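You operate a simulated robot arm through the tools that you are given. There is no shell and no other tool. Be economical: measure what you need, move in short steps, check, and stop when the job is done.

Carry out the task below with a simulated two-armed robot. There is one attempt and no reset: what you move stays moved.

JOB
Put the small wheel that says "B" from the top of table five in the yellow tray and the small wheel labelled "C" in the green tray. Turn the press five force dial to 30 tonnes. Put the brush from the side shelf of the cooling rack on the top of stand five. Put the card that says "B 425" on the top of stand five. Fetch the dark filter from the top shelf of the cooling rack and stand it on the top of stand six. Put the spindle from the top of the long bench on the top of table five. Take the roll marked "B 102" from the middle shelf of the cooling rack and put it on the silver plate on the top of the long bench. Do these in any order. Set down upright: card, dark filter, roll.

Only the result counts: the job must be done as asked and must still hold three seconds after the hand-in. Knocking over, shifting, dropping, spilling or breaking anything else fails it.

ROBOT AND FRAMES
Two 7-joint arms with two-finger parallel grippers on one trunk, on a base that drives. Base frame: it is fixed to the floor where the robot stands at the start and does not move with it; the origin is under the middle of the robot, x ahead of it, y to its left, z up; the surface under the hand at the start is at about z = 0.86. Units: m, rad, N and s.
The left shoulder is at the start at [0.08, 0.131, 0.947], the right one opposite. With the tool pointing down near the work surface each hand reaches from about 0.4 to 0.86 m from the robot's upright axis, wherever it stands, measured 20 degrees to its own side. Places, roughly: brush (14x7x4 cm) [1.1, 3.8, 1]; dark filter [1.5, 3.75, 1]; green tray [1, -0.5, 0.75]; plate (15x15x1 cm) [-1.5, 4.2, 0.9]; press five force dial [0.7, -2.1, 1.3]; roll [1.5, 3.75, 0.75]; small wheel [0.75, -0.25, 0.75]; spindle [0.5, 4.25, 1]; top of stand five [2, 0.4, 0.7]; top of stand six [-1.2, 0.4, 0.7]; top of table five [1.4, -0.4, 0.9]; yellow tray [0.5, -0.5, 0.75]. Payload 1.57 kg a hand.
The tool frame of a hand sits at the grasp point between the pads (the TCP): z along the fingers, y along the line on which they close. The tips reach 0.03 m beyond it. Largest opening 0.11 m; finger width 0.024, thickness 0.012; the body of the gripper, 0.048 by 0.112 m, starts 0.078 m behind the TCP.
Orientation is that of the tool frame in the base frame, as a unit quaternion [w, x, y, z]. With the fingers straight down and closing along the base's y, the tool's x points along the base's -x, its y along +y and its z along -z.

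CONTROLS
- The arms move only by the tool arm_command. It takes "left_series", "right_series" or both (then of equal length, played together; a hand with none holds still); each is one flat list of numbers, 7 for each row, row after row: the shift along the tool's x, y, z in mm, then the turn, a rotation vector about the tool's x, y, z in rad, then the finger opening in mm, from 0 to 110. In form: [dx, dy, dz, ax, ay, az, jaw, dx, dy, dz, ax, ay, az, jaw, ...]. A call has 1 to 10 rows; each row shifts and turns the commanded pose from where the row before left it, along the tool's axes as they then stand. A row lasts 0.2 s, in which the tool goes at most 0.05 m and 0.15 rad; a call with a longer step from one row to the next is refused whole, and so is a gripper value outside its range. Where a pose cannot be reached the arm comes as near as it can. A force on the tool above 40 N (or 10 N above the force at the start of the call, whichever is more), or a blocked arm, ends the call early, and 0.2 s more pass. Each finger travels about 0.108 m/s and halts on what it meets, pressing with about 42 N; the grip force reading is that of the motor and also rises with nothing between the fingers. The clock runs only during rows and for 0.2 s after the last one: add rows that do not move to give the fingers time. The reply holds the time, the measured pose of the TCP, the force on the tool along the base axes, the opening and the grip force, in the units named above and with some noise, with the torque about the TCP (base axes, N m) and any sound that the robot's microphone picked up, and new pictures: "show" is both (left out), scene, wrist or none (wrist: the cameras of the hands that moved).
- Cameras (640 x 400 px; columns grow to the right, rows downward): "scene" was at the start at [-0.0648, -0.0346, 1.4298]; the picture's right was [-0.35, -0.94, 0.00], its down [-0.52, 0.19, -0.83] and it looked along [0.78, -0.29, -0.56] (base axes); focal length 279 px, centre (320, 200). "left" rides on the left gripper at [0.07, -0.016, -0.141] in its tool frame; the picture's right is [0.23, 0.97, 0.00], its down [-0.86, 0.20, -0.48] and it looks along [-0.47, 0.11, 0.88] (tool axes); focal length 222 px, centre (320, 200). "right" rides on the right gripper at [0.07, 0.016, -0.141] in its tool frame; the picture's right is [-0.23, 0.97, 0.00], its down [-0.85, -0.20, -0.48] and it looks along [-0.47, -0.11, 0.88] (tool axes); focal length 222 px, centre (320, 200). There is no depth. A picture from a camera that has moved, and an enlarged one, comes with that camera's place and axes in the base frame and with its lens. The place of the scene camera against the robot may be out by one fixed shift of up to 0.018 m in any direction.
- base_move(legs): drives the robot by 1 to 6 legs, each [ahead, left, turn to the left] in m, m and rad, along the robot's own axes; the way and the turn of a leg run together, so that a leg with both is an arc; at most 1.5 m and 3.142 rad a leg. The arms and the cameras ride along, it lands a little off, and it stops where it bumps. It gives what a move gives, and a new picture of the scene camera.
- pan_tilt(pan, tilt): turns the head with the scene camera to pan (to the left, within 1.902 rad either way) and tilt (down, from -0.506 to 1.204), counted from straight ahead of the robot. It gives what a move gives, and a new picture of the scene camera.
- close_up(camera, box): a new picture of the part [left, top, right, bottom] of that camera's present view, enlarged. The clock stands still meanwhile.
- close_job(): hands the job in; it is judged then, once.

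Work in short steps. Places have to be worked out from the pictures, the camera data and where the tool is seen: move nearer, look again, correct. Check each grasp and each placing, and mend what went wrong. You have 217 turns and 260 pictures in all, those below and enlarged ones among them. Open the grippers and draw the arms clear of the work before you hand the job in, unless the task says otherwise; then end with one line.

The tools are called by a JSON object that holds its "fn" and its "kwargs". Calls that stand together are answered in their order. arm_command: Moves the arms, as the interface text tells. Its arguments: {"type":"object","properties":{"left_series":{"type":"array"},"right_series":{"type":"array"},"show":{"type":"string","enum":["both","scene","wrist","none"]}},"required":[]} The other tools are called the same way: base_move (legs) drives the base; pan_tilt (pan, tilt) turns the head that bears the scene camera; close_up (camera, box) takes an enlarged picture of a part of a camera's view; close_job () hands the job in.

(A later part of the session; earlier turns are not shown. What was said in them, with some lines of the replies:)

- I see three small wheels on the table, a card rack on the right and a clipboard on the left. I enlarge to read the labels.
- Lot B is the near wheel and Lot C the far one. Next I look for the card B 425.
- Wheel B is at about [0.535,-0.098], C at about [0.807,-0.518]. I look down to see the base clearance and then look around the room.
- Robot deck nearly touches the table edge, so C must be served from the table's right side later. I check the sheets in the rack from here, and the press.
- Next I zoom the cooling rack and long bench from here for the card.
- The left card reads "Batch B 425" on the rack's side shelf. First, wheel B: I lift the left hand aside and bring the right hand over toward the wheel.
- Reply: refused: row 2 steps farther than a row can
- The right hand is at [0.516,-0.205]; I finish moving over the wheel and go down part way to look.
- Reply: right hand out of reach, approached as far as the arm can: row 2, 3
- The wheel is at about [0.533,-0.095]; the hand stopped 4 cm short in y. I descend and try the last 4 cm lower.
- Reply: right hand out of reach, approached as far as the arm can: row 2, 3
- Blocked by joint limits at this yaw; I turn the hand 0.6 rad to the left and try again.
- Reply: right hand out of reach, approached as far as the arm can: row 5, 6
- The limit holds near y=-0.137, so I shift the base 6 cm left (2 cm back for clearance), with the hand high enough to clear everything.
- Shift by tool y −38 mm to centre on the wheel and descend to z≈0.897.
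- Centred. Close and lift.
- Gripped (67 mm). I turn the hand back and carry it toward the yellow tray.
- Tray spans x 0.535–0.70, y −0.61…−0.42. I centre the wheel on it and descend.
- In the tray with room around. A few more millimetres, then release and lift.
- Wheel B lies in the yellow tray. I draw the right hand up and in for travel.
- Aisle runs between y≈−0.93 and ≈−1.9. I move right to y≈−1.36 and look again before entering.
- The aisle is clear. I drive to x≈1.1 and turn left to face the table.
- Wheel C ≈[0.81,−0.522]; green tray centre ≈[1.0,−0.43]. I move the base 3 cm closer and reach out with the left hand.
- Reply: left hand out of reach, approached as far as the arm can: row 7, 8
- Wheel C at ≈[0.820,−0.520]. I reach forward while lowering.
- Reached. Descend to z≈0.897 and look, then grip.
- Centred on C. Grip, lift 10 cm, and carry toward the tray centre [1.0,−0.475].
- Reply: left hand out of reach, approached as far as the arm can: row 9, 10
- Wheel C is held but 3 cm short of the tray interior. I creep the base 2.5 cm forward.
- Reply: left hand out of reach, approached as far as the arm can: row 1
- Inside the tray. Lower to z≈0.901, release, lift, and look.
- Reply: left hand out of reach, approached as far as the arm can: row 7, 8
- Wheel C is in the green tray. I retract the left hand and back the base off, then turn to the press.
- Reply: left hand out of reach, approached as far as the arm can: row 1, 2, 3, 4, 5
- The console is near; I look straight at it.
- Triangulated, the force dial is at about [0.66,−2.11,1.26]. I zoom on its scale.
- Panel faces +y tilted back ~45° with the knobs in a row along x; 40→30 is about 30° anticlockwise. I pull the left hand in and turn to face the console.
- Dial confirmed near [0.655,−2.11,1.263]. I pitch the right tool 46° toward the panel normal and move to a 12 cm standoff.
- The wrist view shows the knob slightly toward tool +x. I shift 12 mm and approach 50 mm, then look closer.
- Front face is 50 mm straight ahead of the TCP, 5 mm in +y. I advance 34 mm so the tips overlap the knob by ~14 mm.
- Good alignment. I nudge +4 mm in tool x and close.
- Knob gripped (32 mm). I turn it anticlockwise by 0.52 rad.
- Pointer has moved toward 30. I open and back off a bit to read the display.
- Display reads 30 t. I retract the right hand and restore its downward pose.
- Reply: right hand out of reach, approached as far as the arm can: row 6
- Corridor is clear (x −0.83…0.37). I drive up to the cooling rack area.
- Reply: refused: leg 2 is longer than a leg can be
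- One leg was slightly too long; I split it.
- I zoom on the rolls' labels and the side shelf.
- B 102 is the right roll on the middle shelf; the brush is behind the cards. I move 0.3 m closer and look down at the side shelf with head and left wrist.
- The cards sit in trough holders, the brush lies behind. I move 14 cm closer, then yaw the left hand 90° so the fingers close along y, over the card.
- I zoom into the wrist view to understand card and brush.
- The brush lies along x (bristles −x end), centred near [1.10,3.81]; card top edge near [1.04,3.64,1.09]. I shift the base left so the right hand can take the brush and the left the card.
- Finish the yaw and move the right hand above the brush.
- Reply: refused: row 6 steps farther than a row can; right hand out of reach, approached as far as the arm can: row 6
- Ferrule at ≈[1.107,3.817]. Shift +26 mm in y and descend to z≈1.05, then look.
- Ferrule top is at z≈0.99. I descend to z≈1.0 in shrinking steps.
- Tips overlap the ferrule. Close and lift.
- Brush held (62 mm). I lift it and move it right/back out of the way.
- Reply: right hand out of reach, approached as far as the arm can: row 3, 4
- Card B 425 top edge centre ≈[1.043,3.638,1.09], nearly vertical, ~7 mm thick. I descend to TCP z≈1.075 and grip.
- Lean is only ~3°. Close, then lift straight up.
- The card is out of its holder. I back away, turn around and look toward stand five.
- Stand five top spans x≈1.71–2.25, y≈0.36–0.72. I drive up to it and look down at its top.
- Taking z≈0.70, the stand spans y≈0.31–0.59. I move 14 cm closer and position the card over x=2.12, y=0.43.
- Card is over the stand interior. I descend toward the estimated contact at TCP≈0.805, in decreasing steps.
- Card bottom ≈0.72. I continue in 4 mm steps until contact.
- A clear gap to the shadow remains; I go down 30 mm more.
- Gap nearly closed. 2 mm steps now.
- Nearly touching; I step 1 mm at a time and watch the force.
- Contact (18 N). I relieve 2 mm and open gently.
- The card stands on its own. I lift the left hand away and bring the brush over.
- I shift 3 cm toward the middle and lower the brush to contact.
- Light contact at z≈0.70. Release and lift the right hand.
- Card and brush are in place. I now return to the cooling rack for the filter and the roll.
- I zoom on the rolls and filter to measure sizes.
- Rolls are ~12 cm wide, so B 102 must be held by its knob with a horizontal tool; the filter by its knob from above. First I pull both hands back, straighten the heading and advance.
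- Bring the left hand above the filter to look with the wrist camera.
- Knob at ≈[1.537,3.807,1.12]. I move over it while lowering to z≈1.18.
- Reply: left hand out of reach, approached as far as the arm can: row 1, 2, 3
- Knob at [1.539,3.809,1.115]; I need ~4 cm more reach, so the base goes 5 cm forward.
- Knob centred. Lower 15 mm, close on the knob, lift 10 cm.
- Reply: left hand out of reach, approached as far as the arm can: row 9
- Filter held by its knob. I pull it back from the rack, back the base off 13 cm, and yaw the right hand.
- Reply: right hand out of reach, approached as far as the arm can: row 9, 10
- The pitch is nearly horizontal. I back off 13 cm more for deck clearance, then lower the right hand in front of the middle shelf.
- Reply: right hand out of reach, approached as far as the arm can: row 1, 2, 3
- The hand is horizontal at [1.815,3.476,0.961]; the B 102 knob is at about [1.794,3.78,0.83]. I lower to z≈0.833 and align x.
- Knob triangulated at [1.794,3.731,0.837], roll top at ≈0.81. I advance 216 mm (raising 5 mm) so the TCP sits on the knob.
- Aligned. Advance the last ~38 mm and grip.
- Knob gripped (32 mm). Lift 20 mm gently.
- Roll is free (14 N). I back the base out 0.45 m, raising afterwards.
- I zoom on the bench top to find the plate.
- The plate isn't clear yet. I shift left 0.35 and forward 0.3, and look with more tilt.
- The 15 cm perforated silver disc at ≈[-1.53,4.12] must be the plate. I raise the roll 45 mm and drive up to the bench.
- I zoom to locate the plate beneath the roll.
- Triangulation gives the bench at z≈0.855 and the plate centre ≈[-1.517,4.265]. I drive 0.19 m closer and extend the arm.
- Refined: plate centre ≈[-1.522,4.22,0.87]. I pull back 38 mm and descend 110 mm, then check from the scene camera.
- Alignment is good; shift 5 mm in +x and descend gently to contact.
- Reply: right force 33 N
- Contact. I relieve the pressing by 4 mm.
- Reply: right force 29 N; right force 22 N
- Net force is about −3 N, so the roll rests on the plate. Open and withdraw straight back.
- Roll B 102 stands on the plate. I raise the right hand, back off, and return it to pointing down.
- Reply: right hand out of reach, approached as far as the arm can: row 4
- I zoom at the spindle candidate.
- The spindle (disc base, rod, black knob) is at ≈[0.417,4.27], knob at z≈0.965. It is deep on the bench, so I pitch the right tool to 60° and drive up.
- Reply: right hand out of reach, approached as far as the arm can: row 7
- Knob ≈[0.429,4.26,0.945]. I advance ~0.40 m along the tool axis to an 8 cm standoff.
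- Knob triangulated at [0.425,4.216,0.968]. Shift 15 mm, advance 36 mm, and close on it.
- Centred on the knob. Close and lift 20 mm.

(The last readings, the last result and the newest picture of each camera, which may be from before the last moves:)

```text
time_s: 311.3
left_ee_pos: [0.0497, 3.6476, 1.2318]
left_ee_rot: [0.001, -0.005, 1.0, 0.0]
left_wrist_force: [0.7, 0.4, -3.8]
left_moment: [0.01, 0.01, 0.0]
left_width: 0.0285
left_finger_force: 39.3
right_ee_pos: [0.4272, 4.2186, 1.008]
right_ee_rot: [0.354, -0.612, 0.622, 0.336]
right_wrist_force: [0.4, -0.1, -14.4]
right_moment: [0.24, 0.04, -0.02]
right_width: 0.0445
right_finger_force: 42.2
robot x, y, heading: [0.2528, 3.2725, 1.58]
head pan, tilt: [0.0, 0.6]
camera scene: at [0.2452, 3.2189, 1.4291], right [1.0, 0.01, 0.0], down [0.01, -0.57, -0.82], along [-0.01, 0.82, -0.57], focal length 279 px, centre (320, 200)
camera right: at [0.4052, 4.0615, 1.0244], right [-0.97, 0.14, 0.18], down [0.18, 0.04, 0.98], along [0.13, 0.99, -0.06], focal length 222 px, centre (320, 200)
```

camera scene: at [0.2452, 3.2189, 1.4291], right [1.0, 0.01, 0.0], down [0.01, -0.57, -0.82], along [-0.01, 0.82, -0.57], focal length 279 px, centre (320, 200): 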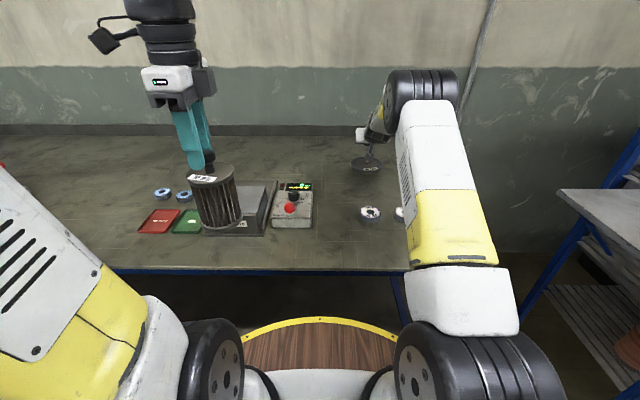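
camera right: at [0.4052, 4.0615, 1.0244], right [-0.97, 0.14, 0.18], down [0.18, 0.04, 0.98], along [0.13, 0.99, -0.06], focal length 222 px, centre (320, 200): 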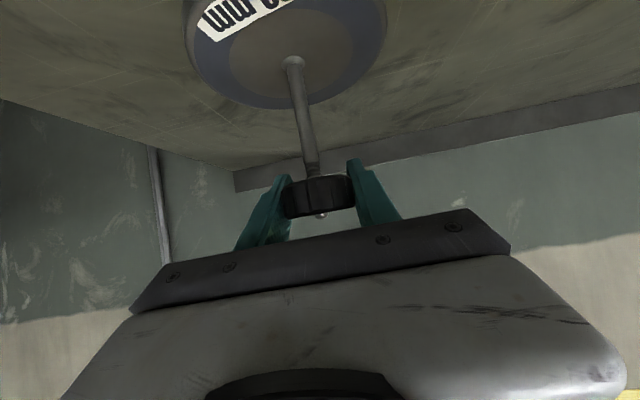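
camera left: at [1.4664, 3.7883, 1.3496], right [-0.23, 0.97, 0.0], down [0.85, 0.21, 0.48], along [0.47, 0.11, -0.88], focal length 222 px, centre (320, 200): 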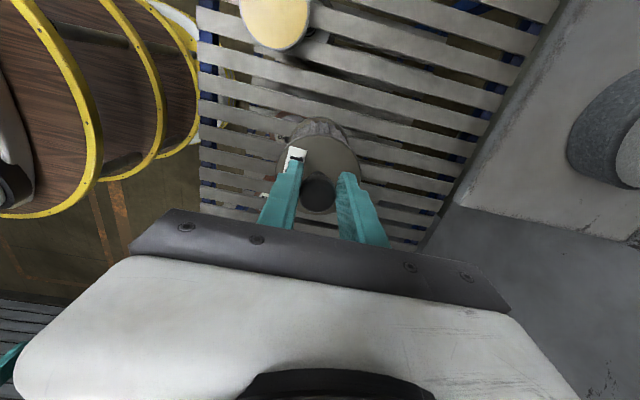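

Spindle held (14 N). Raise 10 cm, back away, and retract the arm partly.

{"fn": "arm_command", "kwargs": {"right_series": [-28, 0, -17, 0, 0, 0, 15, -28, 0, -17, 0, 0, 0, 15, -28, 0, -17, 0, 0, 0, 15, 0, 0, 0, 0, 0, 0, 15], "show": "none"}}

{"fn": "base_move", "kwargs": {"legs": [[-0.8, 0, 0]]}}

{"fn": "arm_command", "kwargs": {"right_series": [20, 0, -36, 0, 0, 0, 15, 20, 0, -36, 0, 0, 0, 15, 20, 0, -36, 0, 0, 0, 15, 20, 0, -36, 0, 0, 0, 15, 20, 0, -36, 0, 0, 0, 15, 20, 0, -36, 0, 0, 0, 15, 0, 0, 0, 0, 0, 0, 15], "show": "none"}}

{"fn": "base_move", "kwargs": {"legs": [[0, 0, 1.571], [1.3, 0, 0], [0, 0, 1.571]]}}

{"fn": "pan_tilt", "kwargs": {"pan": 0.0, "tilt": 0.45}}

```text
time_s: 312.3
left_ee_pos: [0.0501, 3.6471, 1.2332]
left_ee_rot: [0.0, -0.004, 1.0, 0.0]
left_wrist_force: [-0.2, 0.4, -2.1]
left_moment: [-0.01, -0.01, 0.0]
left_width: 0.0283
left_finger_force: 38.9
right_ee_pos: [0.4229, 4.2169, 1.1073]
right_ee_rot: [0.353, -0.614, 0.621, 0.336]
right_wrist_force: [-0.1, -0.4, -13.8]
right_moment: [0.25, 0.0, 0.01]
right_width: 0.0444
right_finger_force: 42.3
robot x, y, heading: [0.2544, 3.2729, 1.579]
head pan, tilt: [0.0, 0.6]
```

```text
time_s: 316.5
left_ee_pos: [0.0569, 2.8567, 1.2334]
left_ee_rot: [-0.001, -0.011, 1.0, -0.001]
left_wrist_force: [0.1, -0.3, -3.9]
left_moment: [-0.03, 0.0, 0.03]
left_width: 0.0283
left_finger_force: 38.7
right_ee_pos: [0.4257, 3.4318, 1.1073]
right_ee_rot: [0.352, -0.617, 0.618, 0.337]
right_wrist_force: [-0.2, 0.0, -14.8]
right_moment: [0.25, 0.05, 0.0]
right_width: 0.0443
right_finger_force: 42.1
robot x, y, heading: [0.2648, 2.4849, 1.591]
head pan, tilt: [0.0, 0.6]
camera scene: at [0.2578, 2.4307, 1.4291], right [1.0, 0.02, 0.0], down [0.01, -0.57, -0.82], along [-0.02, 0.82, -0.57], focal length 279 px, centre (320, 200)
```

scene: 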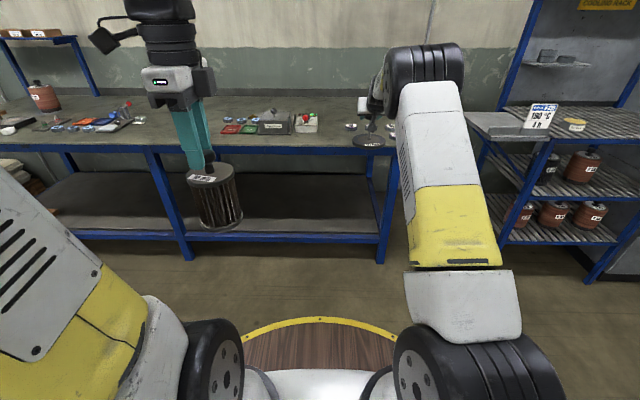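

```text
time_s: 318.1
left_ee_pos: [0.0584, 2.8575, 1.233]
left_ee_rot: [0.001, -0.01, 1.0, 0.0]
left_wrist_force: [-0.1, -0.3, -2.5]
left_moment: [-0.01, 0.01, 0.0]
left_width: 0.0283
left_finger_force: 39.3
right_ee_pos: [0.4232, 3.1857, 1.1176]
right_ee_rot: [0.351, -0.617, 0.618, 0.337]
right_wrist_force: [0.0, -0.1, -14.8]
right_moment: [0.23, 0.03, 0.02]
right_width: 0.0441
right_finger_force: 41.8
robot x, y, heading: [0.2672, 2.4846, 1.591]
head pan, tilt: [0.0, 0.6]
```

```text
time_s: 332.4
left_ee_pos: [-0.8362, 2.0763, 1.2328]
left_ee_rot: [-0.001, 1.0, 0.015, 0.0]
left_wrist_force: [0.4, 0.1, -4.1]
left_moment: [0.02, -0.01, -0.01]
left_width: 0.0286
left_finger_force: 38.8
right_ee_pos: [-1.1998, 1.7451, 1.1167]
right_ee_rot: [0.338, 0.616, 0.619, -0.35]
right_wrist_force: [1.0, 0.0, -14.4]
right_moment: [-0.22, -0.03, 0.01]
right_width: 0.0443
right_finger_force: 40.8
robot x, y, heading: [-1.0455, 2.4473, -1.544]
head pan, tilt: [0.0, 0.6]
camera scene: at [-1.0565, 2.4948, 1.4291], right [-1.0, -0.03, 0.0], down [-0.02, 0.57, -0.82], along [0.02, -0.82, -0.57], focal length 279 px, centre (320, 200)
```

scene: 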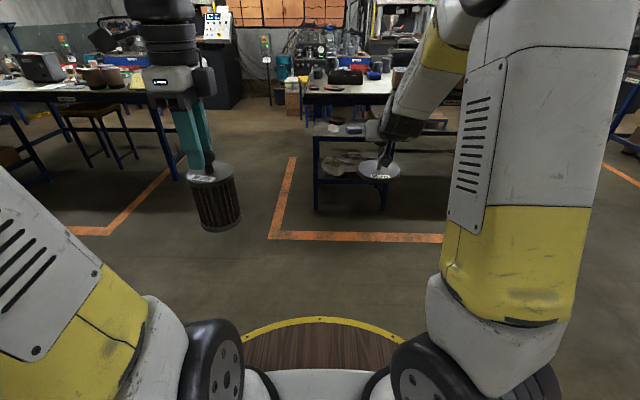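

```text
time_s: 333.1
left_ee_pos: [-0.8364, 2.0776, 1.2314]
left_ee_rot: [-0.001, 1.0, 0.016, 0.0]
left_wrist_force: [0.0, -0.1, -3.7]
left_moment: [0.04, -0.04, 0.03]
left_width: 0.0284
left_finger_force: 38.4
right_ee_pos: [-1.1986, 1.7452, 1.118]
right_ee_rot: [0.338, 0.616, 0.62, -0.349]
right_wrist_force: [0.2, -0.2, -14.9]
right_moment: [-0.19, 0.0, 0.01]
right_width: 0.0443
right_finger_force: 41.7
robot x, y, heading: [-1.0465, 2.4491, -1.538]
head pan, tilt: [0.0, 0.45]
camera scene: at [-1.0564, 2.4912, 1.4426], right [-1.0, -0.03, 0.0], down [-0.01, 0.44, -0.9], along [0.03, -0.9, -0.44], focal length 279 px, centre (320, 200)
```

scene: 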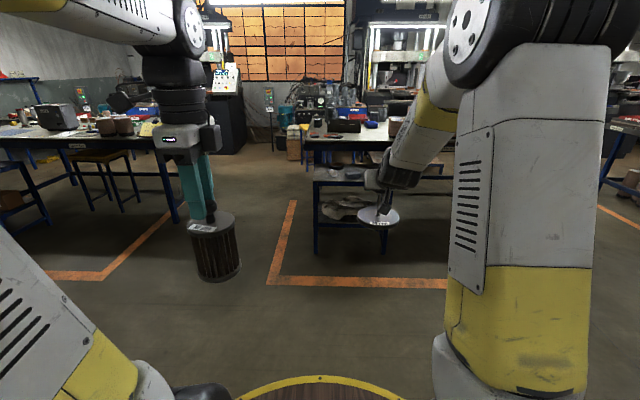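

Stand six is ahead with something on it. I raise and retract the spindle arm, then drive closer.

{"fn": "arm_command", "kwargs": {"right_series": [-12, 0, -37, 0, 0, 0, 15, -12, 0, -37, 0, 0, 0, 15, -12, 0, -37, 0, 0, 0, 15, -12, 0, -37, 0, 0, 0, 15, -12, 0, -37, 0, 0, 0, 15, 0, 0, 0, 0, 0, 0, 15], "show": "none"}}

{"fn": "base_move", "kwargs": {"legs": [[0, 0, -0.033], [1.1, -0.2, 0]]}}

{"fn": "pan_tilt", "kwargs": {"pan": 0.0, "tilt": 0.7}}

```text
time_s: 334.5
left_ee_pos: [-0.837, 2.0776, 1.2324]
left_ee_rot: [0.0, 1.0, 0.014, 0.0]
left_wrist_force: [0.2, -0.6, -3.6]
left_moment: [-0.03, 0.0, 0.0]
left_width: 0.0284
left_finger_force: 38.6
right_ee_pos: [-1.2, 1.8711, 1.2665]
right_ee_rot: [0.338, 0.617, 0.618, -0.351]
right_wrist_force: [-3.0, -0.1, -14.2]
right_moment: [-0.24, 0.11, 0.11]
right_width: 0.0447
right_finger_force: 42.1
robot x, y, heading: [-1.0473, 2.4473, -1.549]
head pan, tilt: [0.0, 0.45]
```

```text
time_s: 340.6
left_ee_pos: [-1.0426, 0.9741, 1.2332]
left_ee_rot: [0.0, 1.0, 0.002, 0.0]
left_wrist_force: [0.1, 0.1, -3.1]
left_moment: [0.02, 0.01, 0.02]
left_width: 0.0283
left_finger_force: 38.8
right_ee_pos: [-1.4082, 0.7762, 1.2675]
right_ee_rot: [0.334, 0.624, 0.611, -0.354]
right_wrist_force: [0.5, 0.6, -14.5]
right_moment: [-0.22, -0.05, 0.0]
right_width: 0.0445
right_finger_force: 42.1
robot x, y, heading: [-1.2453, 1.3551, -1.566]
head pan, tilt: [0.0, 0.45]
camera scene: at [-1.2527, 1.3937, 1.4426], right [-1.0, 0.0, 0.0], down [0.0, 0.44, -0.9], along [0.0, -0.9, -0.44], focal length 279 px, centre (320, 200)
```

scene: 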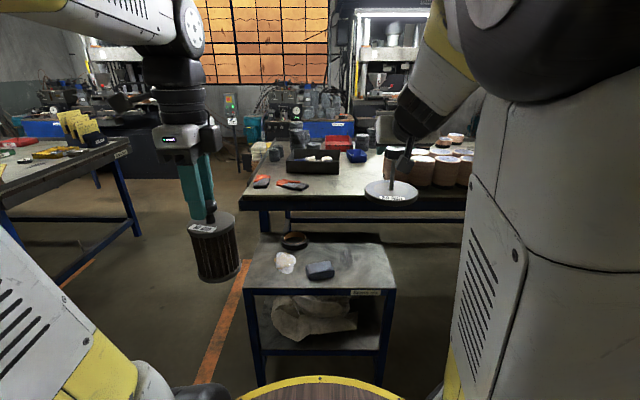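

```text
time_s: 341.3
left_ee_pos: [-1.0427, 0.9737, 1.2319]
left_ee_rot: [-0.001, 1.0, 0.002, 0.0]
left_wrist_force: [-0.3, 0.1, -3.5]
left_moment: [0.03, -0.02, 0.01]
left_width: 0.0284
left_finger_force: 38.4
right_ee_pos: [-1.4083, 0.7764, 1.2671]
right_ee_rot: [0.333, 0.624, 0.612, -0.353]
right_wrist_force: [-0.5, -0.3, -14.4]
right_moment: [-0.19, -0.02, 0.0]
right_width: 0.0445
right_finger_force: 42.1
robot x, y, heading: [-1.2462, 1.3498, -1.57]
head pan, tilt: [0.0, 0.7]
camera scene: at [-1.2527, 1.4006, 1.4205], right [-1.0, 0.0, 0.0], down [0.0, 0.64, -0.77], along [0.0, -0.77, -0.64], focal length 279 px, centre (320, 200)
```

scene: 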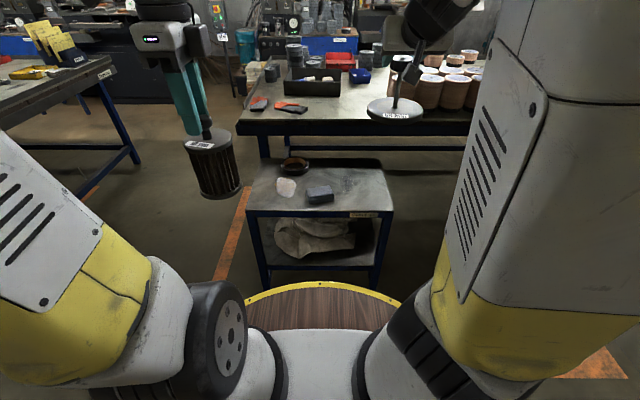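

Free spot on stand six: ≈[-1.43,0.40] (right of the block). I drive so the left hand can reach it.

{"fn": "base_move", "kwargs": {"legs": [[0, -0.33, 0], [0.32, 0, 0]]}}

{"fn": "arm_command", "kwargs": {"left_series": [-10, 42, 0, 0, 0, 0, 10, -10, 42, 0, 0, 0, 0, 10, -10, 42, 0, 0, 0, 0, 10, -10, 42, 0, 0, 0, 0, 10, -10, 42, 0, 0, 0, 0, 10, -6, 42, 0, 0, 0, 0, 10, 0, 0, 48, 0, 0, 0, 10, 0, 0, 48, 0, 0, 0, 10, 0, 0, 48, 0, 0, 0, 10, 0, 0, 0, 0, 0, 0, 10], "show": "both"}}

```text
time_s: 345.3
left_ee_pos: [-1.376, 0.6511, 1.2318]
left_ee_rot: [0.0, 1.0, 0.0, -0.001]
left_wrist_force: [-0.1, 0.3, -3.9]
left_moment: [-0.04, -0.01, 0.01]
left_width: 0.0285
left_finger_force: 38.3
right_ee_pos: [-1.7408, 0.4536, 1.2655]
right_ee_rot: [0.334, 0.624, 0.61, -0.355]
right_wrist_force: [0.0, -0.6, -14.9]
right_moment: [-0.2, 0.0, -0.02]
right_width: 0.0442
right_finger_force: 42.2
robot x, y, heading: [-1.5733, 1.0257, -1.569]
head pan, tilt: [0.0, 0.7]
camera scene: at [-1.5836, 1.0774, 1.4204], right [-1.0, 0.0, 0.0], down [0.0, 0.64, -0.76], along [0.0, -0.76, -0.64], focal length 279 px, centre (320, 200)
```

scene: 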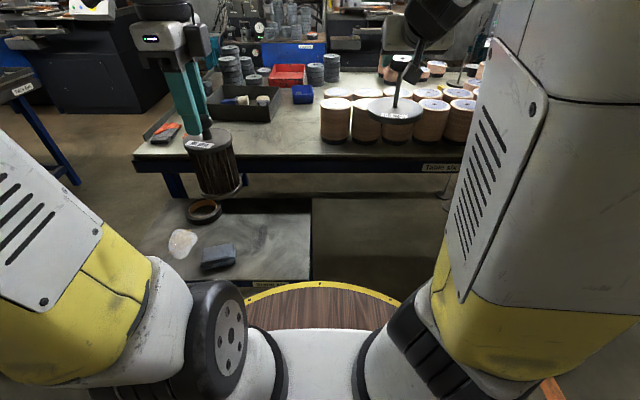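

```text
time_s: 347.5
left_ee_pos: [-1.4315, 0.399, 1.0883]
left_ee_rot: [0.0, 1.0, 0.0, 0.0]
left_wrist_force: [-0.3, -0.8, -2.8]
left_moment: [-0.03, -0.01, -0.01]
left_width: 0.0284
left_finger_force: 38.3
right_ee_pos: [-1.7412, 0.4551, 1.2643]
right_ee_rot: [0.333, 0.625, 0.611, -0.354]
right_wrist_force: [0.0, -0.5, -14.4]
right_moment: [-0.27, 0.0, 0.0]
right_width: 0.0443
right_finger_force: 41.5
robot x, y, heading: [-1.5745, 1.0266, -1.568]
head pan, tilt: [0.0, 0.7]
camera scene: at [-1.5836, 1.0771, 1.4204], right [-1.0, 0.0, 0.0], down [0.0, 0.64, -0.76], along [0.0, -0.76, -0.64], focal length 279 px, centre (320, 200)
camera left: at [-1.3619, 0.4146, 1.2293], right [0.23, -0.97, 0.0], down [-0.86, -0.2, 0.48], along [-0.47, -0.11, -0.88], focal length 222 px, centre (320, 200)
```

scene: 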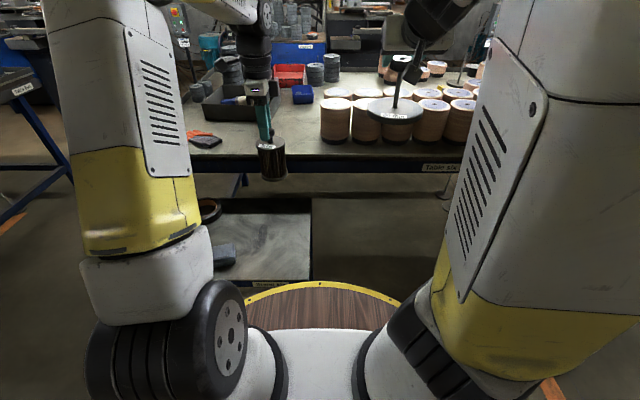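
left: 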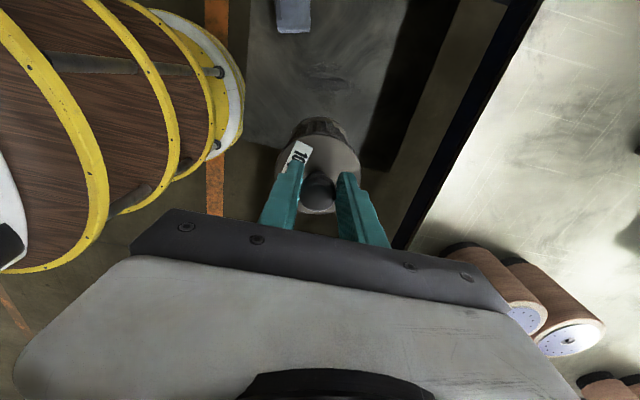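

The filter is over the free area. I lower toward expected contact at TCP≈0.81.

{"fn": "arm_command", "kwargs": {"left_series": [0, 0, 48, 0, 0, 0, 10, 0, 0, 48, 0, 0, 0, 10, 0, 0, 48, 0, 0, 0, 10, 0, 0, 48, 0, 0, 0, 10, 0, 0, 40, 0, 0, 0, 10, 0, 0, 20, 0, 0, 0, 10, 0, 0, 0, 0, 0, 0, 10], "show": "both"}}

```text
time_s: 349.1
left_ee_pos: [-1.431, 0.3994, 0.8365]
left_ee_rot: [-0.001, 1.0, 0.001, 0.001]
left_wrist_force: [0.3, -0.1, -3.3]
left_moment: [0.01, -0.03, 0.01]
left_width: 0.0286
left_finger_force: 39.1
right_ee_pos: [-1.7413, 0.4536, 1.2662]
right_ee_rot: [0.333, 0.625, 0.611, -0.354]
right_wrist_force: [0.8, -0.3, -15.1]
right_moment: [-0.28, 0.0, -0.03]
right_width: 0.0444
right_finger_force: 41.3
robot x, y, heading: [-1.5738, 1.0246, -1.568]
head pan, tilt: [0.0, 0.7]
camera scene: at [-1.5836, 1.0771, 1.4204], right [-1.0, 0.0, 0.0], down [0.0, 0.64, -0.76], along [0.0, -0.76, -0.64], focal length 279 px, centre (320, 200)
camera left: at [-1.3619, 0.4157, 0.9776], right [0.23, -0.97, 0.0], down [-0.86, -0.2, 0.48], along [-0.47, -0.11, -0.88], focal length 222 px, centre (320, 200)
```

scene: 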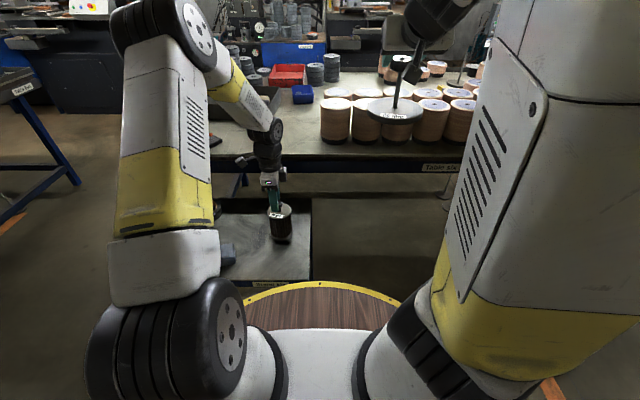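
left: 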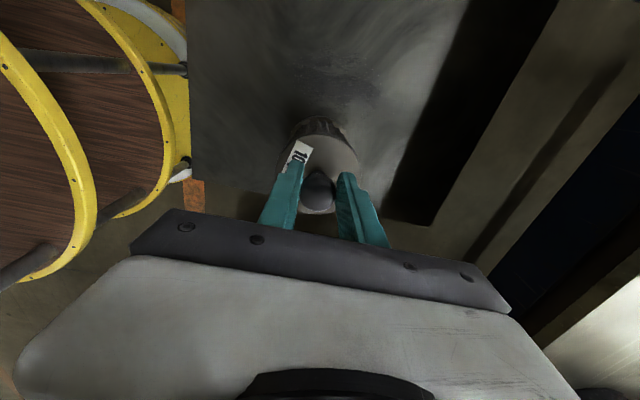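

Inside the edge with ~6 cm margin. Continue in small steps to contact.

{"fn": "arm_command", "kwargs": {"left_series": [0, 0, 8, 0, 0, 0, 10, 0, 0, 4, 0, 0, 0, 10, 0, 0, 4, 0, 0, 0, 10, 0, 0, 3, 0, 0, 0, 10, 0, 0, 3, 0, 0, 0, 10, 0, 0, 3, 0, 0, 0, 10, 0, 0, 3, 0, 0, 0, 10, 0, 0, 3, 0, 0, 0, 10], "show": "none"}}

```text
time_s: 350.9
left_ee_pos: [-1.4317, 0.3977, 0.8065]
left_ee_rot: [0.002, 1.0, 0.001, 0.0]
left_wrist_force: [2.6, 3.0, 30.0]
left_moment: [0.15, 0.23, -0.07]
left_width: 0.0288
left_finger_force: 38.6
right_ee_pos: [-1.7422, 0.4564, 1.2661]
right_ee_rot: [0.333, 0.625, 0.61, -0.355]
right_wrist_force: [0.0, 0.7, -15.2]
right_moment: [-0.21, -0.02, -0.05]
right_width: 0.0445
right_finger_force: 41.8
robot x, y, heading: [-1.5725, 1.0268, -1.576]
head pan, tilt: [0.0, 0.7]
```

Contact. I relieve the force gradually.

{"fn": "arm_command", "kwargs": {"left_series": [0, 0, -3, 0, 0, 0, 10, 0, 0, -3, 0, 0, 0, 10, 0, 0, 0, 0, 0, 0, 10], "show": "none"}}

```text
time_s: 351.7
left_ee_pos: [-1.4313, 0.3986, 0.8111]
left_ee_rot: [-0.002, 1.0, 0.0, 0.0]
left_wrist_force: [0.4, 0.6, -3.1]
left_moment: [0.02, -0.02, 0.01]
left_width: 0.0283
left_finger_force: 38.9
right_ee_pos: [-1.7417, 0.4545, 1.2667]
right_ee_rot: [0.334, 0.624, 0.611, -0.355]
right_wrist_force: [-1.0, 0.6, -14.6]
right_moment: [-0.21, 0.02, -0.01]
right_width: 0.0443
right_finger_force: 41.7
robot x, y, heading: [-1.5767, 1.029, -1.567]
head pan, tilt: [0.0, 0.7]
```

{"fn": "arm_command", "kwargs": {"left_series": [0, 0, 1.5, 0, 0, 0, 10, 0, 0, 1.5, 0, 0, 0, 10, 0, 0, 0, 0, 0, 0, 10], "show": "none"}}

```text
time_s: 352.5
left_ee_pos: [-1.4311, 0.3991, 0.807]
left_ee_rot: [-0.001, 1.0, 0.0, 0.0]
left_wrist_force: [-0.1, 0.1, -4.3]
left_moment: [-0.01, 0.01, 0.01]
left_width: 0.0288
left_finger_force: 38.4
right_ee_pos: [-1.7416, 0.4541, 1.2657]
right_ee_rot: [0.333, 0.625, 0.61, -0.355]
right_wrist_force: [1.0, 0.6, -14.7]
right_moment: [-0.19, -0.03, -0.01]
right_width: 0.0443
right_finger_force: 41.6
robot x, y, heading: [-1.5744, 1.0261, -1.572]
head pan, tilt: [0.0, 0.7]
```

Still hanging at 0.807; down one more millimetre or two, then open slowly.

{"fn": "arm_command", "kwargs": {"left_series": [0, 0, 1, 0, 0, 0, 10, 0, 0, 1, 0, 0, 0, 10, 0, 0, 0, 0, 0, 0, 10], "show": "none"}}

```text
time_s: 353.3
left_ee_pos: [-1.4311, 0.3992, 0.8065]
left_ee_rot: [0.0, 1.0, 0.0, 0.0]
left_wrist_force: [0.7, 3.1, 7.3]
left_moment: [0.26, 0.26, -0.11]
left_width: 0.0288
left_finger_force: 38.3
right_ee_pos: [-1.7416, 0.4548, 1.2663]
right_ee_rot: [0.334, 0.624, 0.61, -0.355]
right_wrist_force: [-0.2, 0.7, -15.0]
right_moment: [-0.19, -0.01, 0.0]
right_width: 0.0444
right_finger_force: 42.2
robot x, y, heading: [-1.5738, 1.028, -1.571]
head pan, tilt: [0.0, 0.7]
```

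Light contact. Release and lift.

{"fn": "arm_command", "kwargs": {"left_series": [0, 0, 0, 0, 0, 0, 34, 0, 0, 0, 0, 0, 0, 45, 0, 0, 0, 0, 0, 0, 70, 0, 0, -25, 0, 0, 0, 70, 0, 0, -45, 0, 0, 0, 70, 0, 0, -48, 0, 0, 0, 70, 0, 0, -48, 0, 0, 0, 70, 0, 0, -48, 0, 0, 0, 70, 0, 0, -48, 0, 0, 0, 70, 0, 0, -48, 0, 0, 0, 70], "show": "scene"}}

{"fn": "close_up", "kwargs": {"camera": "scene", "box": [180, 170, 340, 290]}}

```text
time_s: 355.5
left_ee_pos: [-1.431, 0.4006, 1.1144]
left_ee_rot: [0.0, 1.0, -0.001, 0.0]
left_wrist_force: [0.0, -0.1, 1.0]
left_moment: [0.03, 0.02, 0.0]
left_width: 0.07
left_finger_force: 0.0
right_ee_pos: [-1.7414, 0.4539, 1.2657]
right_ee_rot: [0.333, 0.625, 0.611, -0.354]
right_wrist_force: [0.4, -1.0, -15.6]
right_moment: [-0.24, -0.01, 0.0]
right_width: 0.0443
right_finger_force: 42.0
robot x, y, heading: [-1.5754, 1.0238, -1.569]
head pan, tilt: [0.0, 0.7]
camera scene: at [-1.5835, 1.077, 1.4204], right [-1.0, 0.0, 0.0], down [0.0, 0.64, -0.76], along [0.0, -0.76, -0.64], focal length 279 px, centre (320, 200)
```

scene: 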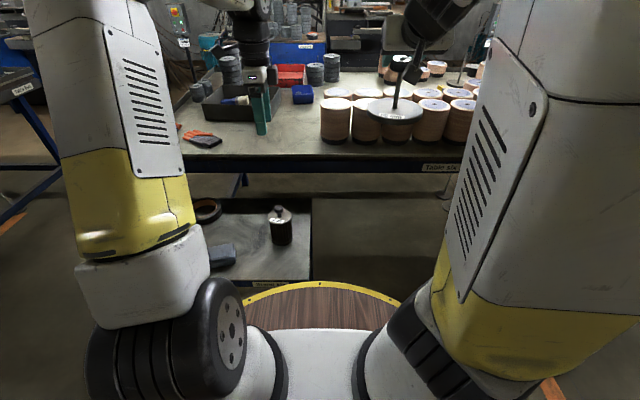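

```text
3.33 times, centred on (260, 230) of scene
camera zoom: at [-1.5835, 1.077, 1.4204], right [-1.0, 0.0, 0.0], down [0.0, 0.64, -0.76], along [0.0, -0.76, -0.64], focal length 930 px, centre (520, 100)
```

zoom: 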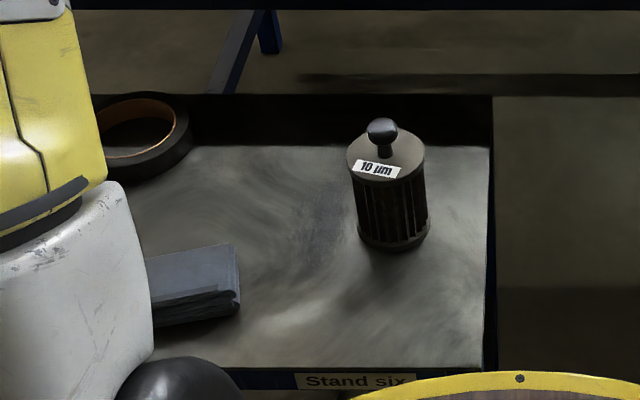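

Filter stands on stand six. I retract the left hand and drive to table five's near end with the spindle, approaching straight from the front to avoid the clipboard.

{"fn": "arm_command", "kwargs": {"left_series": [20, -30, -28, 0, 0, 0, 70, 20, -30, -28, 0, 0, 0, 70, 20, -30, -28, 0, 0, 0, 70, 20, -30, -28, 0, 0, 0, 70, 20, -30, -28, 0, 0, 0, 70], "show": "none"}}

{"fn": "base_move", "kwargs": {"legs": [[-0.8, 0, 0], [0, 0, 1.57], [1.22, 0, 0], [0, -1.2, 0], [0, -0.55, 0]]}}

{"fn": "pan_tilt", "kwargs": {"pan": -0.1, "tilt": 0.6}}

```text
time_s: 356.7
left_ee_pos: [-1.3304, 0.5498, 1.2578]
left_ee_rot: [-0.001, 1.0, 0.001, 0.0]
left_wrist_force: [-0.8, 0.5, -0.2]
left_moment: [0.06, -0.04, -0.02]
left_width: 0.07
left_finger_force: 0.1
right_ee_pos: [-1.7426, 0.4555, 1.2654]
right_ee_rot: [0.333, 0.625, 0.611, -0.354]
right_wrist_force: [-0.4, -0.1, -14.9]
right_moment: [-0.24, 0.02, 0.02]
right_width: 0.0442
right_finger_force: 42.1
robot x, y, heading: [-1.5769, 1.0265, -1.572]
head pan, tilt: [0.0, 0.7]
```

```text
time_s: 378.9
left_ee_pos: [0.1217, 0.3307, 1.2577]
left_ee_rot: [-0.001, 0.709, 0.705, -0.001]
left_wrist_force: [-0.9, 0.5, 0.6]
left_moment: [-0.01, 0.04, -0.02]
left_width: 0.0701
left_finger_force: 0.1
right_ee_pos: [0.2119, -0.0789, 1.2656]
right_ee_rot: [0.486, 0.012, 0.874, -0.016]
right_wrist_force: [-0.6, 0.5, -13.5]
right_moment: [0.01, -0.2, 0.01]
right_width: 0.0444
right_finger_force: 42.6
robot x, y, heading: [-0.3584, 0.0893, -0.007]
head pan, tilt: [0.0, 0.7]
camera scene: at [-0.4199, 0.0865, 1.4204], right [0.0, -1.0, 0.0], down [-0.64, 0.0, -0.76], along [0.76, 0.0, -0.64], focal length 279 px, centre (320, 200)
```

scene: 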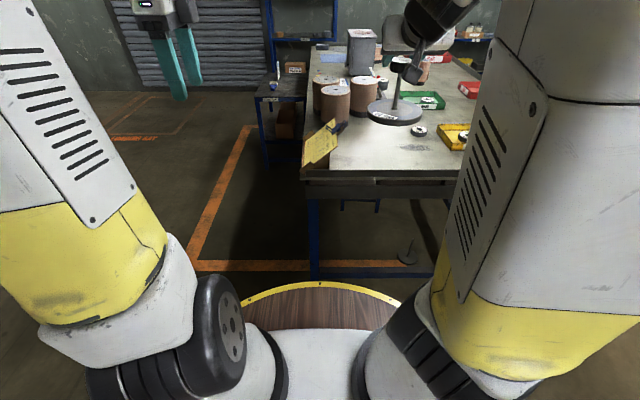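

```text
time_s: 379.6
left_ee_pos: [0.1207, 0.3322, 1.2569]
left_ee_rot: [0.0, 0.709, 0.705, -0.001]
left_wrist_force: [0.9, 0.5, 0.4]
left_moment: [0.02, 0.05, 0.03]
left_width: 0.07
left_finger_force: 0.0
right_ee_pos: [0.2136, -0.0806, 1.2657]
right_ee_rot: [0.486, 0.012, 0.874, -0.016]
right_wrist_force: [-0.2, -0.4, -14.6]
right_moment: [-0.02, -0.2, 0.0]
right_width: 0.0443
right_finger_force: 42.0
robot x, y, heading: [-0.3587, 0.0904, -0.008]
head pan, tilt: [-0.099, 0.6]
camera scene: at [-0.417, 0.0776, 1.429], right [-0.1, -0.99, 0.0], down [-0.56, 0.06, -0.82], along [0.82, -0.09, -0.57], focal length 279 px, centre (320, 200)
```

scene: 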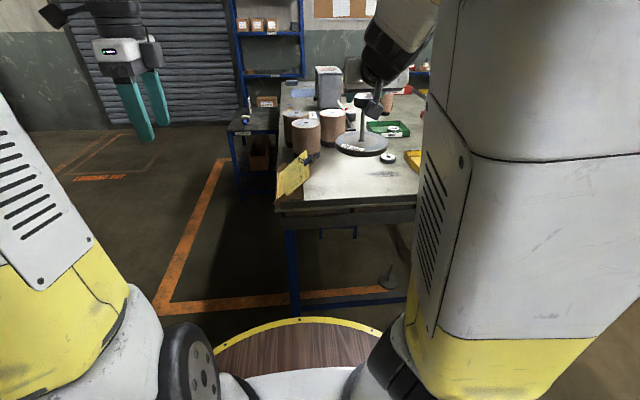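

Now right 6 cm and forward 0.32 m to bring the spindle over the free spot near [0.53,−0.14].

{"fn": "base_move", "kwargs": {"legs": [[0, -0.06, 0.005], [0.32, 0, 0]]}}

{"fn": "arm_command", "kwargs": {"right_series": [34, 0, 21, 0, 0, 0, 15, 34, 0, 21, 0, 0, 0, 15, 34, 0, 21, 0, 0, 0, 15, 34, 0, 21, 0, 0, 0, 15, 34, 0, 21, 0, 0, 0, 15, 0, 0, 0, 0, 0, 0, 15], "show": "both"}}

```text
time_s: 382.3
left_ee_pos: [0.44, 0.2761, 1.2572]
left_ee_rot: [0.0, 0.707, 0.707, -0.001]
left_wrist_force: [0.0, 0.3, -0.2]
left_moment: [-0.01, -0.03, 0.03]
left_width: 0.07
left_finger_force: 0.1
right_ee_pos: [0.5346, -0.1346, 1.2663]
right_ee_rot: [0.486, 0.009, 0.874, -0.015]
right_wrist_force: [-0.5, 1.1, -14.9]
right_moment: [0.06, -0.19, -0.01]
right_width: 0.0443
right_finger_force: 42.0
robot x, y, heading: [-0.0358, 0.0318, 0.003]
head pan, tilt: [-0.099, 0.6]
camera scene: at [-0.0965, 0.0182, 1.429], right [-0.1, -1.0, 0.0], down [-0.56, 0.05, -0.82], along [0.82, -0.08, -0.57], focal length 279 px, centre (320, 200)
```

scene: 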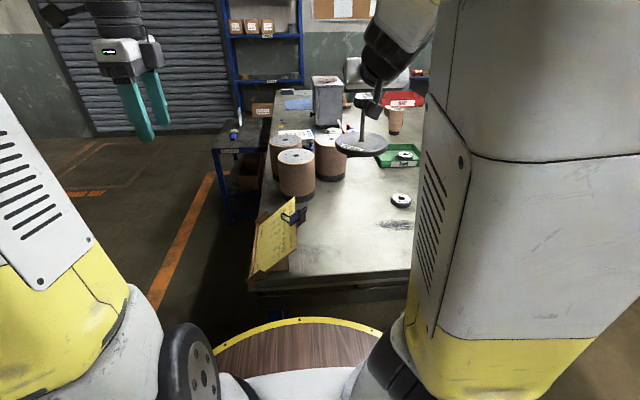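

```text
time_s: 383.7
left_ee_pos: [0.4396, 0.2776, 1.258]
left_ee_rot: [0.0, 0.707, 0.708, 0.0]
left_wrist_force: [-0.7, -0.4, 1.4]
left_moment: [0.0, -0.01, -0.01]
left_width: 0.07
left_finger_force: 0.0
right_ee_pos: [0.5337, -0.1345, 1.0749]
right_ee_rot: [0.486, 0.009, 0.874, -0.014]
right_wrist_force: [0.2, 0.2, -0.1]
right_moment: [-0.01, 0.02, 0.02]
right_width: 0.015
right_finger_force: 0.1
right hand out of reach, approached as far as the arm can: row 2
robot x, y, heading: [-0.0355, 0.0308, 0.003]
head pan, tilt: [-0.099, 0.6]
camera scene: at [-0.0967, 0.0183, 1.429], right [-0.1, -1.0, 0.0], down [-0.56, 0.05, -0.82], along [0.82, -0.08, -0.57], focal length 279 px, centre (320, 200)
camera right: at [0.3774, -0.1142, 1.0917], right [0.15, 0.97, 0.18], down [0.04, -0.18, 0.98], along [0.99, -0.14, -0.06], focal length 222 px, centre (320, 200)
```

scene: 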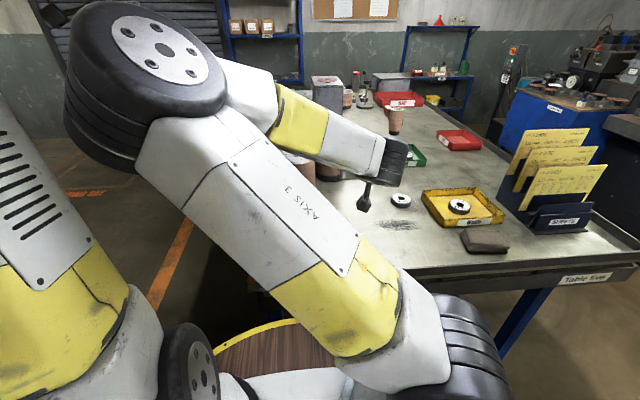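
right: 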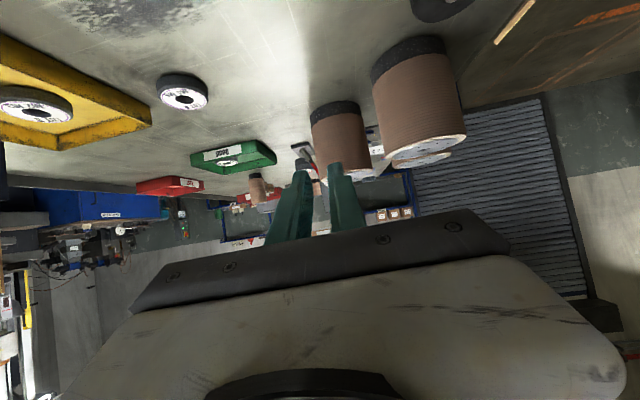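

The arm changed its elbow configuration and the spindle slipped out. I need to find it: I zoom in the wrist view first.

{"fn": "close_up", "kwargs": {"camera": "right", "box": [260, 0, 580, 200]}}

{"fn": "close_up", "kwargs": {"camera": "left", "box": [0, 0, 640, 400]}}

```text
2.00 times, centred on (420, 100) of right
camera zoom: at [0.3774, -0.1142, 1.0917], right [0.15, 0.97, 0.18], down [0.04, -0.18, 0.98], along [0.99, -0.14, -0.06], focal length 444 px, centre (120, 400)
```

zoom: 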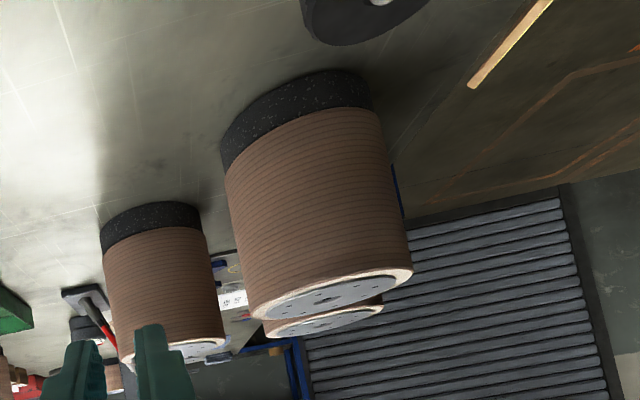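

```text
1.00 times, centred on (320, 200) of left (not enlarged: the box is as wide or as high as the picture)
camera zoom: at [0.4231, 0.3464, 1.3989], right [0.97, 0.23, 0.0], down [0.2, -0.85, 0.48], along [0.11, -0.47, -0.88], focal length 222 px, centre (320, 200)
```

zoom: 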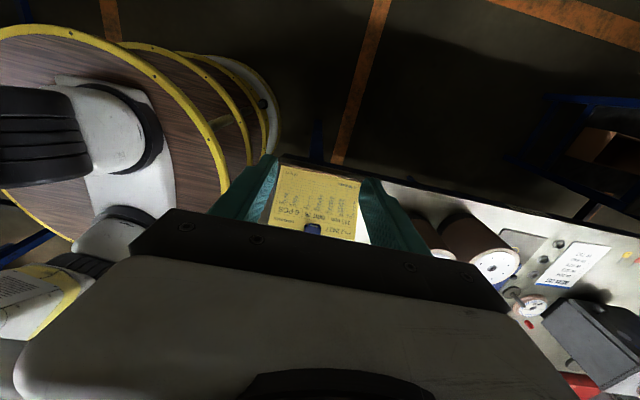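

A dark disc (likely the spindle's base) lies on the table near [0.645,0.03], rolls still upright. I raise the right hand to clear the view.

{"fn": "arm_command", "kwargs": {"right_series": [-25, 0, -15, 0, 0, 0, 60, -34, 0, -21, 0, 0, 0, 60, -34, 0, -21, 0, 0, 0, 60, -34, 0, -21, 0, 0, 0, 60], "show": "both"}}

```text
time_s: 384.7
left_ee_pos: [0.4367, 0.2766, 1.2638]
left_ee_rot: [0.004, 0.706, 0.708, 0.007]
left_wrist_force: [0.5, 0.1, -0.4]
left_moment: [-0.02, 0.0, -0.01]
left_width: 0.0701
left_finger_force: 0.0
right_ee_pos: [0.5333, -0.153, 1.2236]
right_ee_rot: [0.483, 0.028, 0.875, -0.024]
right_wrist_force: [-1.1, -0.2, 0.7]
right_moment: [-0.04, -0.01, 0.0]
right_width: 0.06
right_finger_force: 0.1
robot x, y, heading: [-0.0373, 0.0323, 0.009]
head pan, tilt: [-0.099, 0.6]
camera scene: at [-0.0966, 0.0184, 1.429], right [-0.1, -1.0, 0.0], down [-0.56, 0.05, -0.82], along [0.82, -0.08, -0.57], focal length 279 px, centre (320, 200)
camera right: at [0.3776, -0.1258, 1.2403], right [0.19, 0.97, 0.18], down [0.03, -0.19, 0.98], along [0.98, -0.18, -0.07], focal length 222 px, centre (320, 200)
```

scene: 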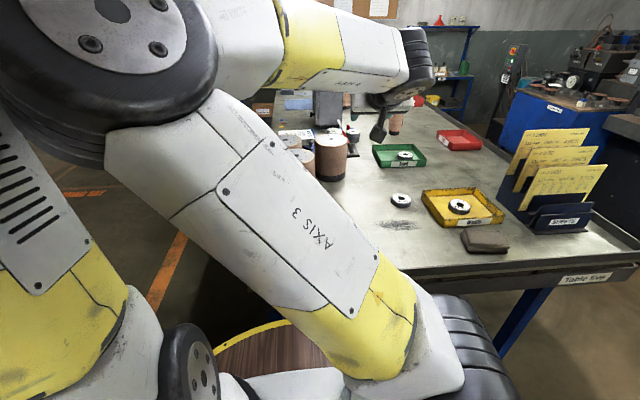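
right: 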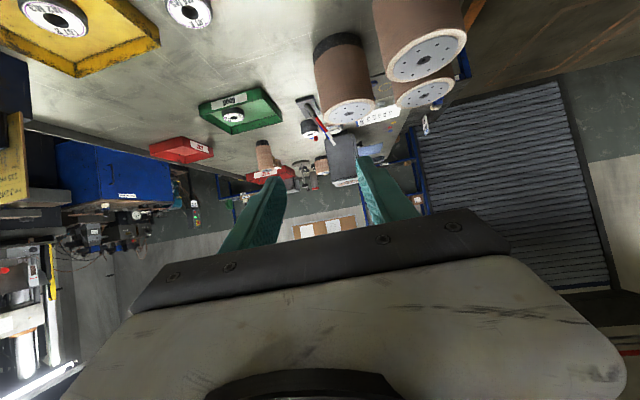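

The right elbow is leaning toward the left arm. I move the left hand outward, and the right hand to its own side while pitching it back to vertical.

{"fn": "arm_command", "kwargs": {"left_series": [30, 0, 0, 0, 0, 0, 70, 30, 0, 0, 0, 0, 0, 70, 30, 0, 0, 0, 0, 0, 70, 0, 0, 0, 0, 0, 0, 70, 0, 0, 0, 0, 0, 0, 70, 0, 0, 0, 0, 0, 0, 70, 0, 0, 0, 0, 0, 0, 70, 0, 0, 0, 0, 0, 0, 70], "right_series": [0, 0, 0, 0, 0, 0, 60, 0, -30, 0, 0, 0, 0, 60, 0, -30, 0, 0, 0, 0, 60, 0, -30, 0, 0, 0.13, 0, 60, 0, -30, 0, 0, 0.13, 0, 60, 0, -20, 0, 0, 0.13, 0, 60, 0, 0, 0, 0, 0.13, 0, 60, 0, 0, 0, 0, 0.13, 0, 60], "show": "scene"}}

```text
time_s: 386.5
left_ee_pos: [0.4415, 0.3675, 1.2589]
left_ee_rot: [0.0, 0.706, 0.708, 0.0]
left_wrist_force: [0.8, 0.3, 0.3]
left_moment: [-0.02, -0.05, -0.03]
left_width: 0.07
left_finger_force: 0.1
right_ee_pos: [0.5293, -0.2719, 1.2282]
right_ee_rot: [0.181, 0.013, 0.983, -0.011]
right_wrist_force: [0.1, -0.6, 0.8]
right_moment: [-0.02, -0.01, -0.03]
right_width: 0.0598
right_finger_force: 0.0
robot x, y, heading: [-0.035, 0.0271, 0.006]
head pan, tilt: [-0.099, 0.6]
camera scene: at [-0.0969, 0.0184, 1.429], right [-0.1, -1.0, 0.0], down [-0.56, 0.05, -0.83], along [0.82, -0.08, -0.56], focal length 279 px, centre (320, 200)
```

scene: 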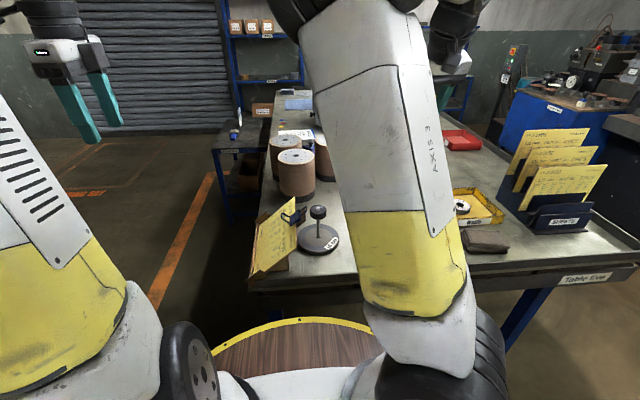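

The spindle landed standing upright on table five beside the clipboard. I zoom to check it and the clipboard.

{"fn": "close_up", "kwargs": {"camera": "scene", "box": [240, 120, 360, 300]}}

```text
2.22 times, centred on (300, 210) of scene
camera zoom: at [-0.0969, 0.0184, 1.429], right [-0.1, -1.0, 0.0], down [-0.56, 0.05, -0.83], along [0.82, -0.08, -0.56], focal length 620 px, centre (364, 178)
```

zoom: 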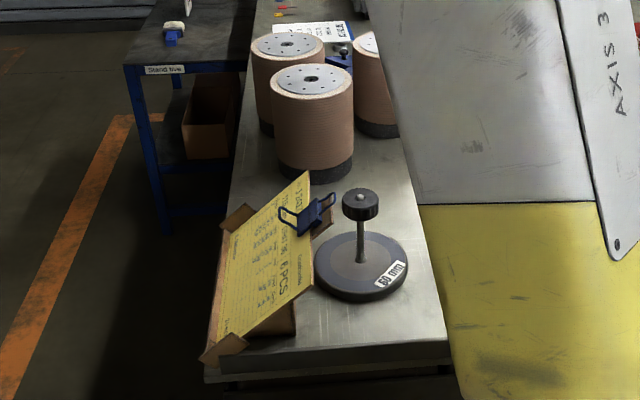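

The spindle stands upright, and the clipboard is where it was before. I back the robot away and verify stand five and the table from there.

{"fn": "base_move", "kwargs": {"legs": [[-0.5, 0, 0]]}}

{"fn": "close_up", "kwargs": {"camera": "scene", "box": [220, 90, 480, 250]}}

```text
time_s: 389.4
left_ee_pos: [-0.0573, 0.3648, 1.2575]
left_ee_rot: [-0.001, 0.706, 0.708, 0.0]
left_wrist_force: [0.2, 0.4, -0.6]
left_moment: [0.03, 0.0, 0.0]
left_width: 0.0702
left_finger_force: 0.0
right_ee_pos: [0.0314, -0.2731, 1.2285]
right_ee_rot: [0.182, 0.014, 0.983, -0.01]
right_wrist_force: [-0.5, -0.7, -0.5]
right_moment: [-0.04, -0.02, 0.0]
right_width: 0.0601
right_finger_force: 0.1
robot x, y, heading: [-0.5348, 0.0332, 0.001]
head pan, tilt: [-0.099, 0.6]
camera scene: at [-0.5944, 0.0174, 1.429], right [-0.1, -1.0, 0.0], down [-0.56, 0.06, -0.82], along [0.82, -0.08, -0.57], focal length 279 px, centre (320, 200)
```

scene: 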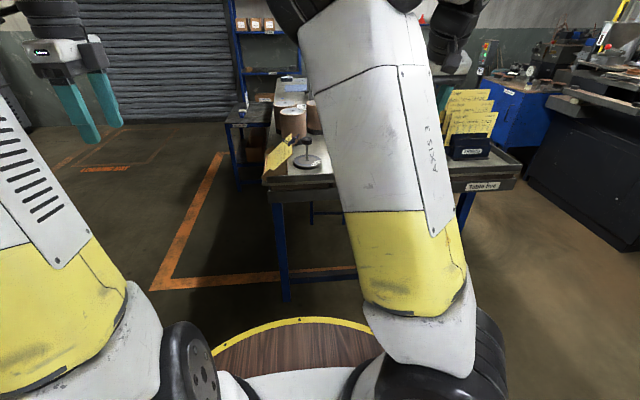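

```text
2.46 times, centred on (350, 170) of scene
camera zoom: at [-0.5944, 0.0174, 1.429], right [-0.1, -1.0, 0.0], down [-0.56, 0.06, -0.82], along [0.82, -0.08, -0.57], focal length 687 px, centre (246, 274)
```

zoom: 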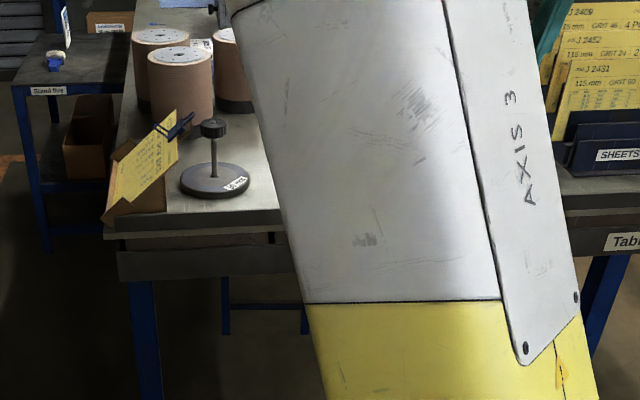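

Everything checks out: the card is seen standing edge-on on stand five with the brush, the spindle is upright on table five, and the arms are clear with the grippers open. I hand the job in.

{"fn": "close_job", "kwargs": {}}

```text
The job is handed in.
```

I finished all eight items and handed the job in, but the spindle was dropped rather than placed. It slipped from the grip about 18 cm above table five and landed upright there, close to the clipboard, which looks unmoved in the pictures.
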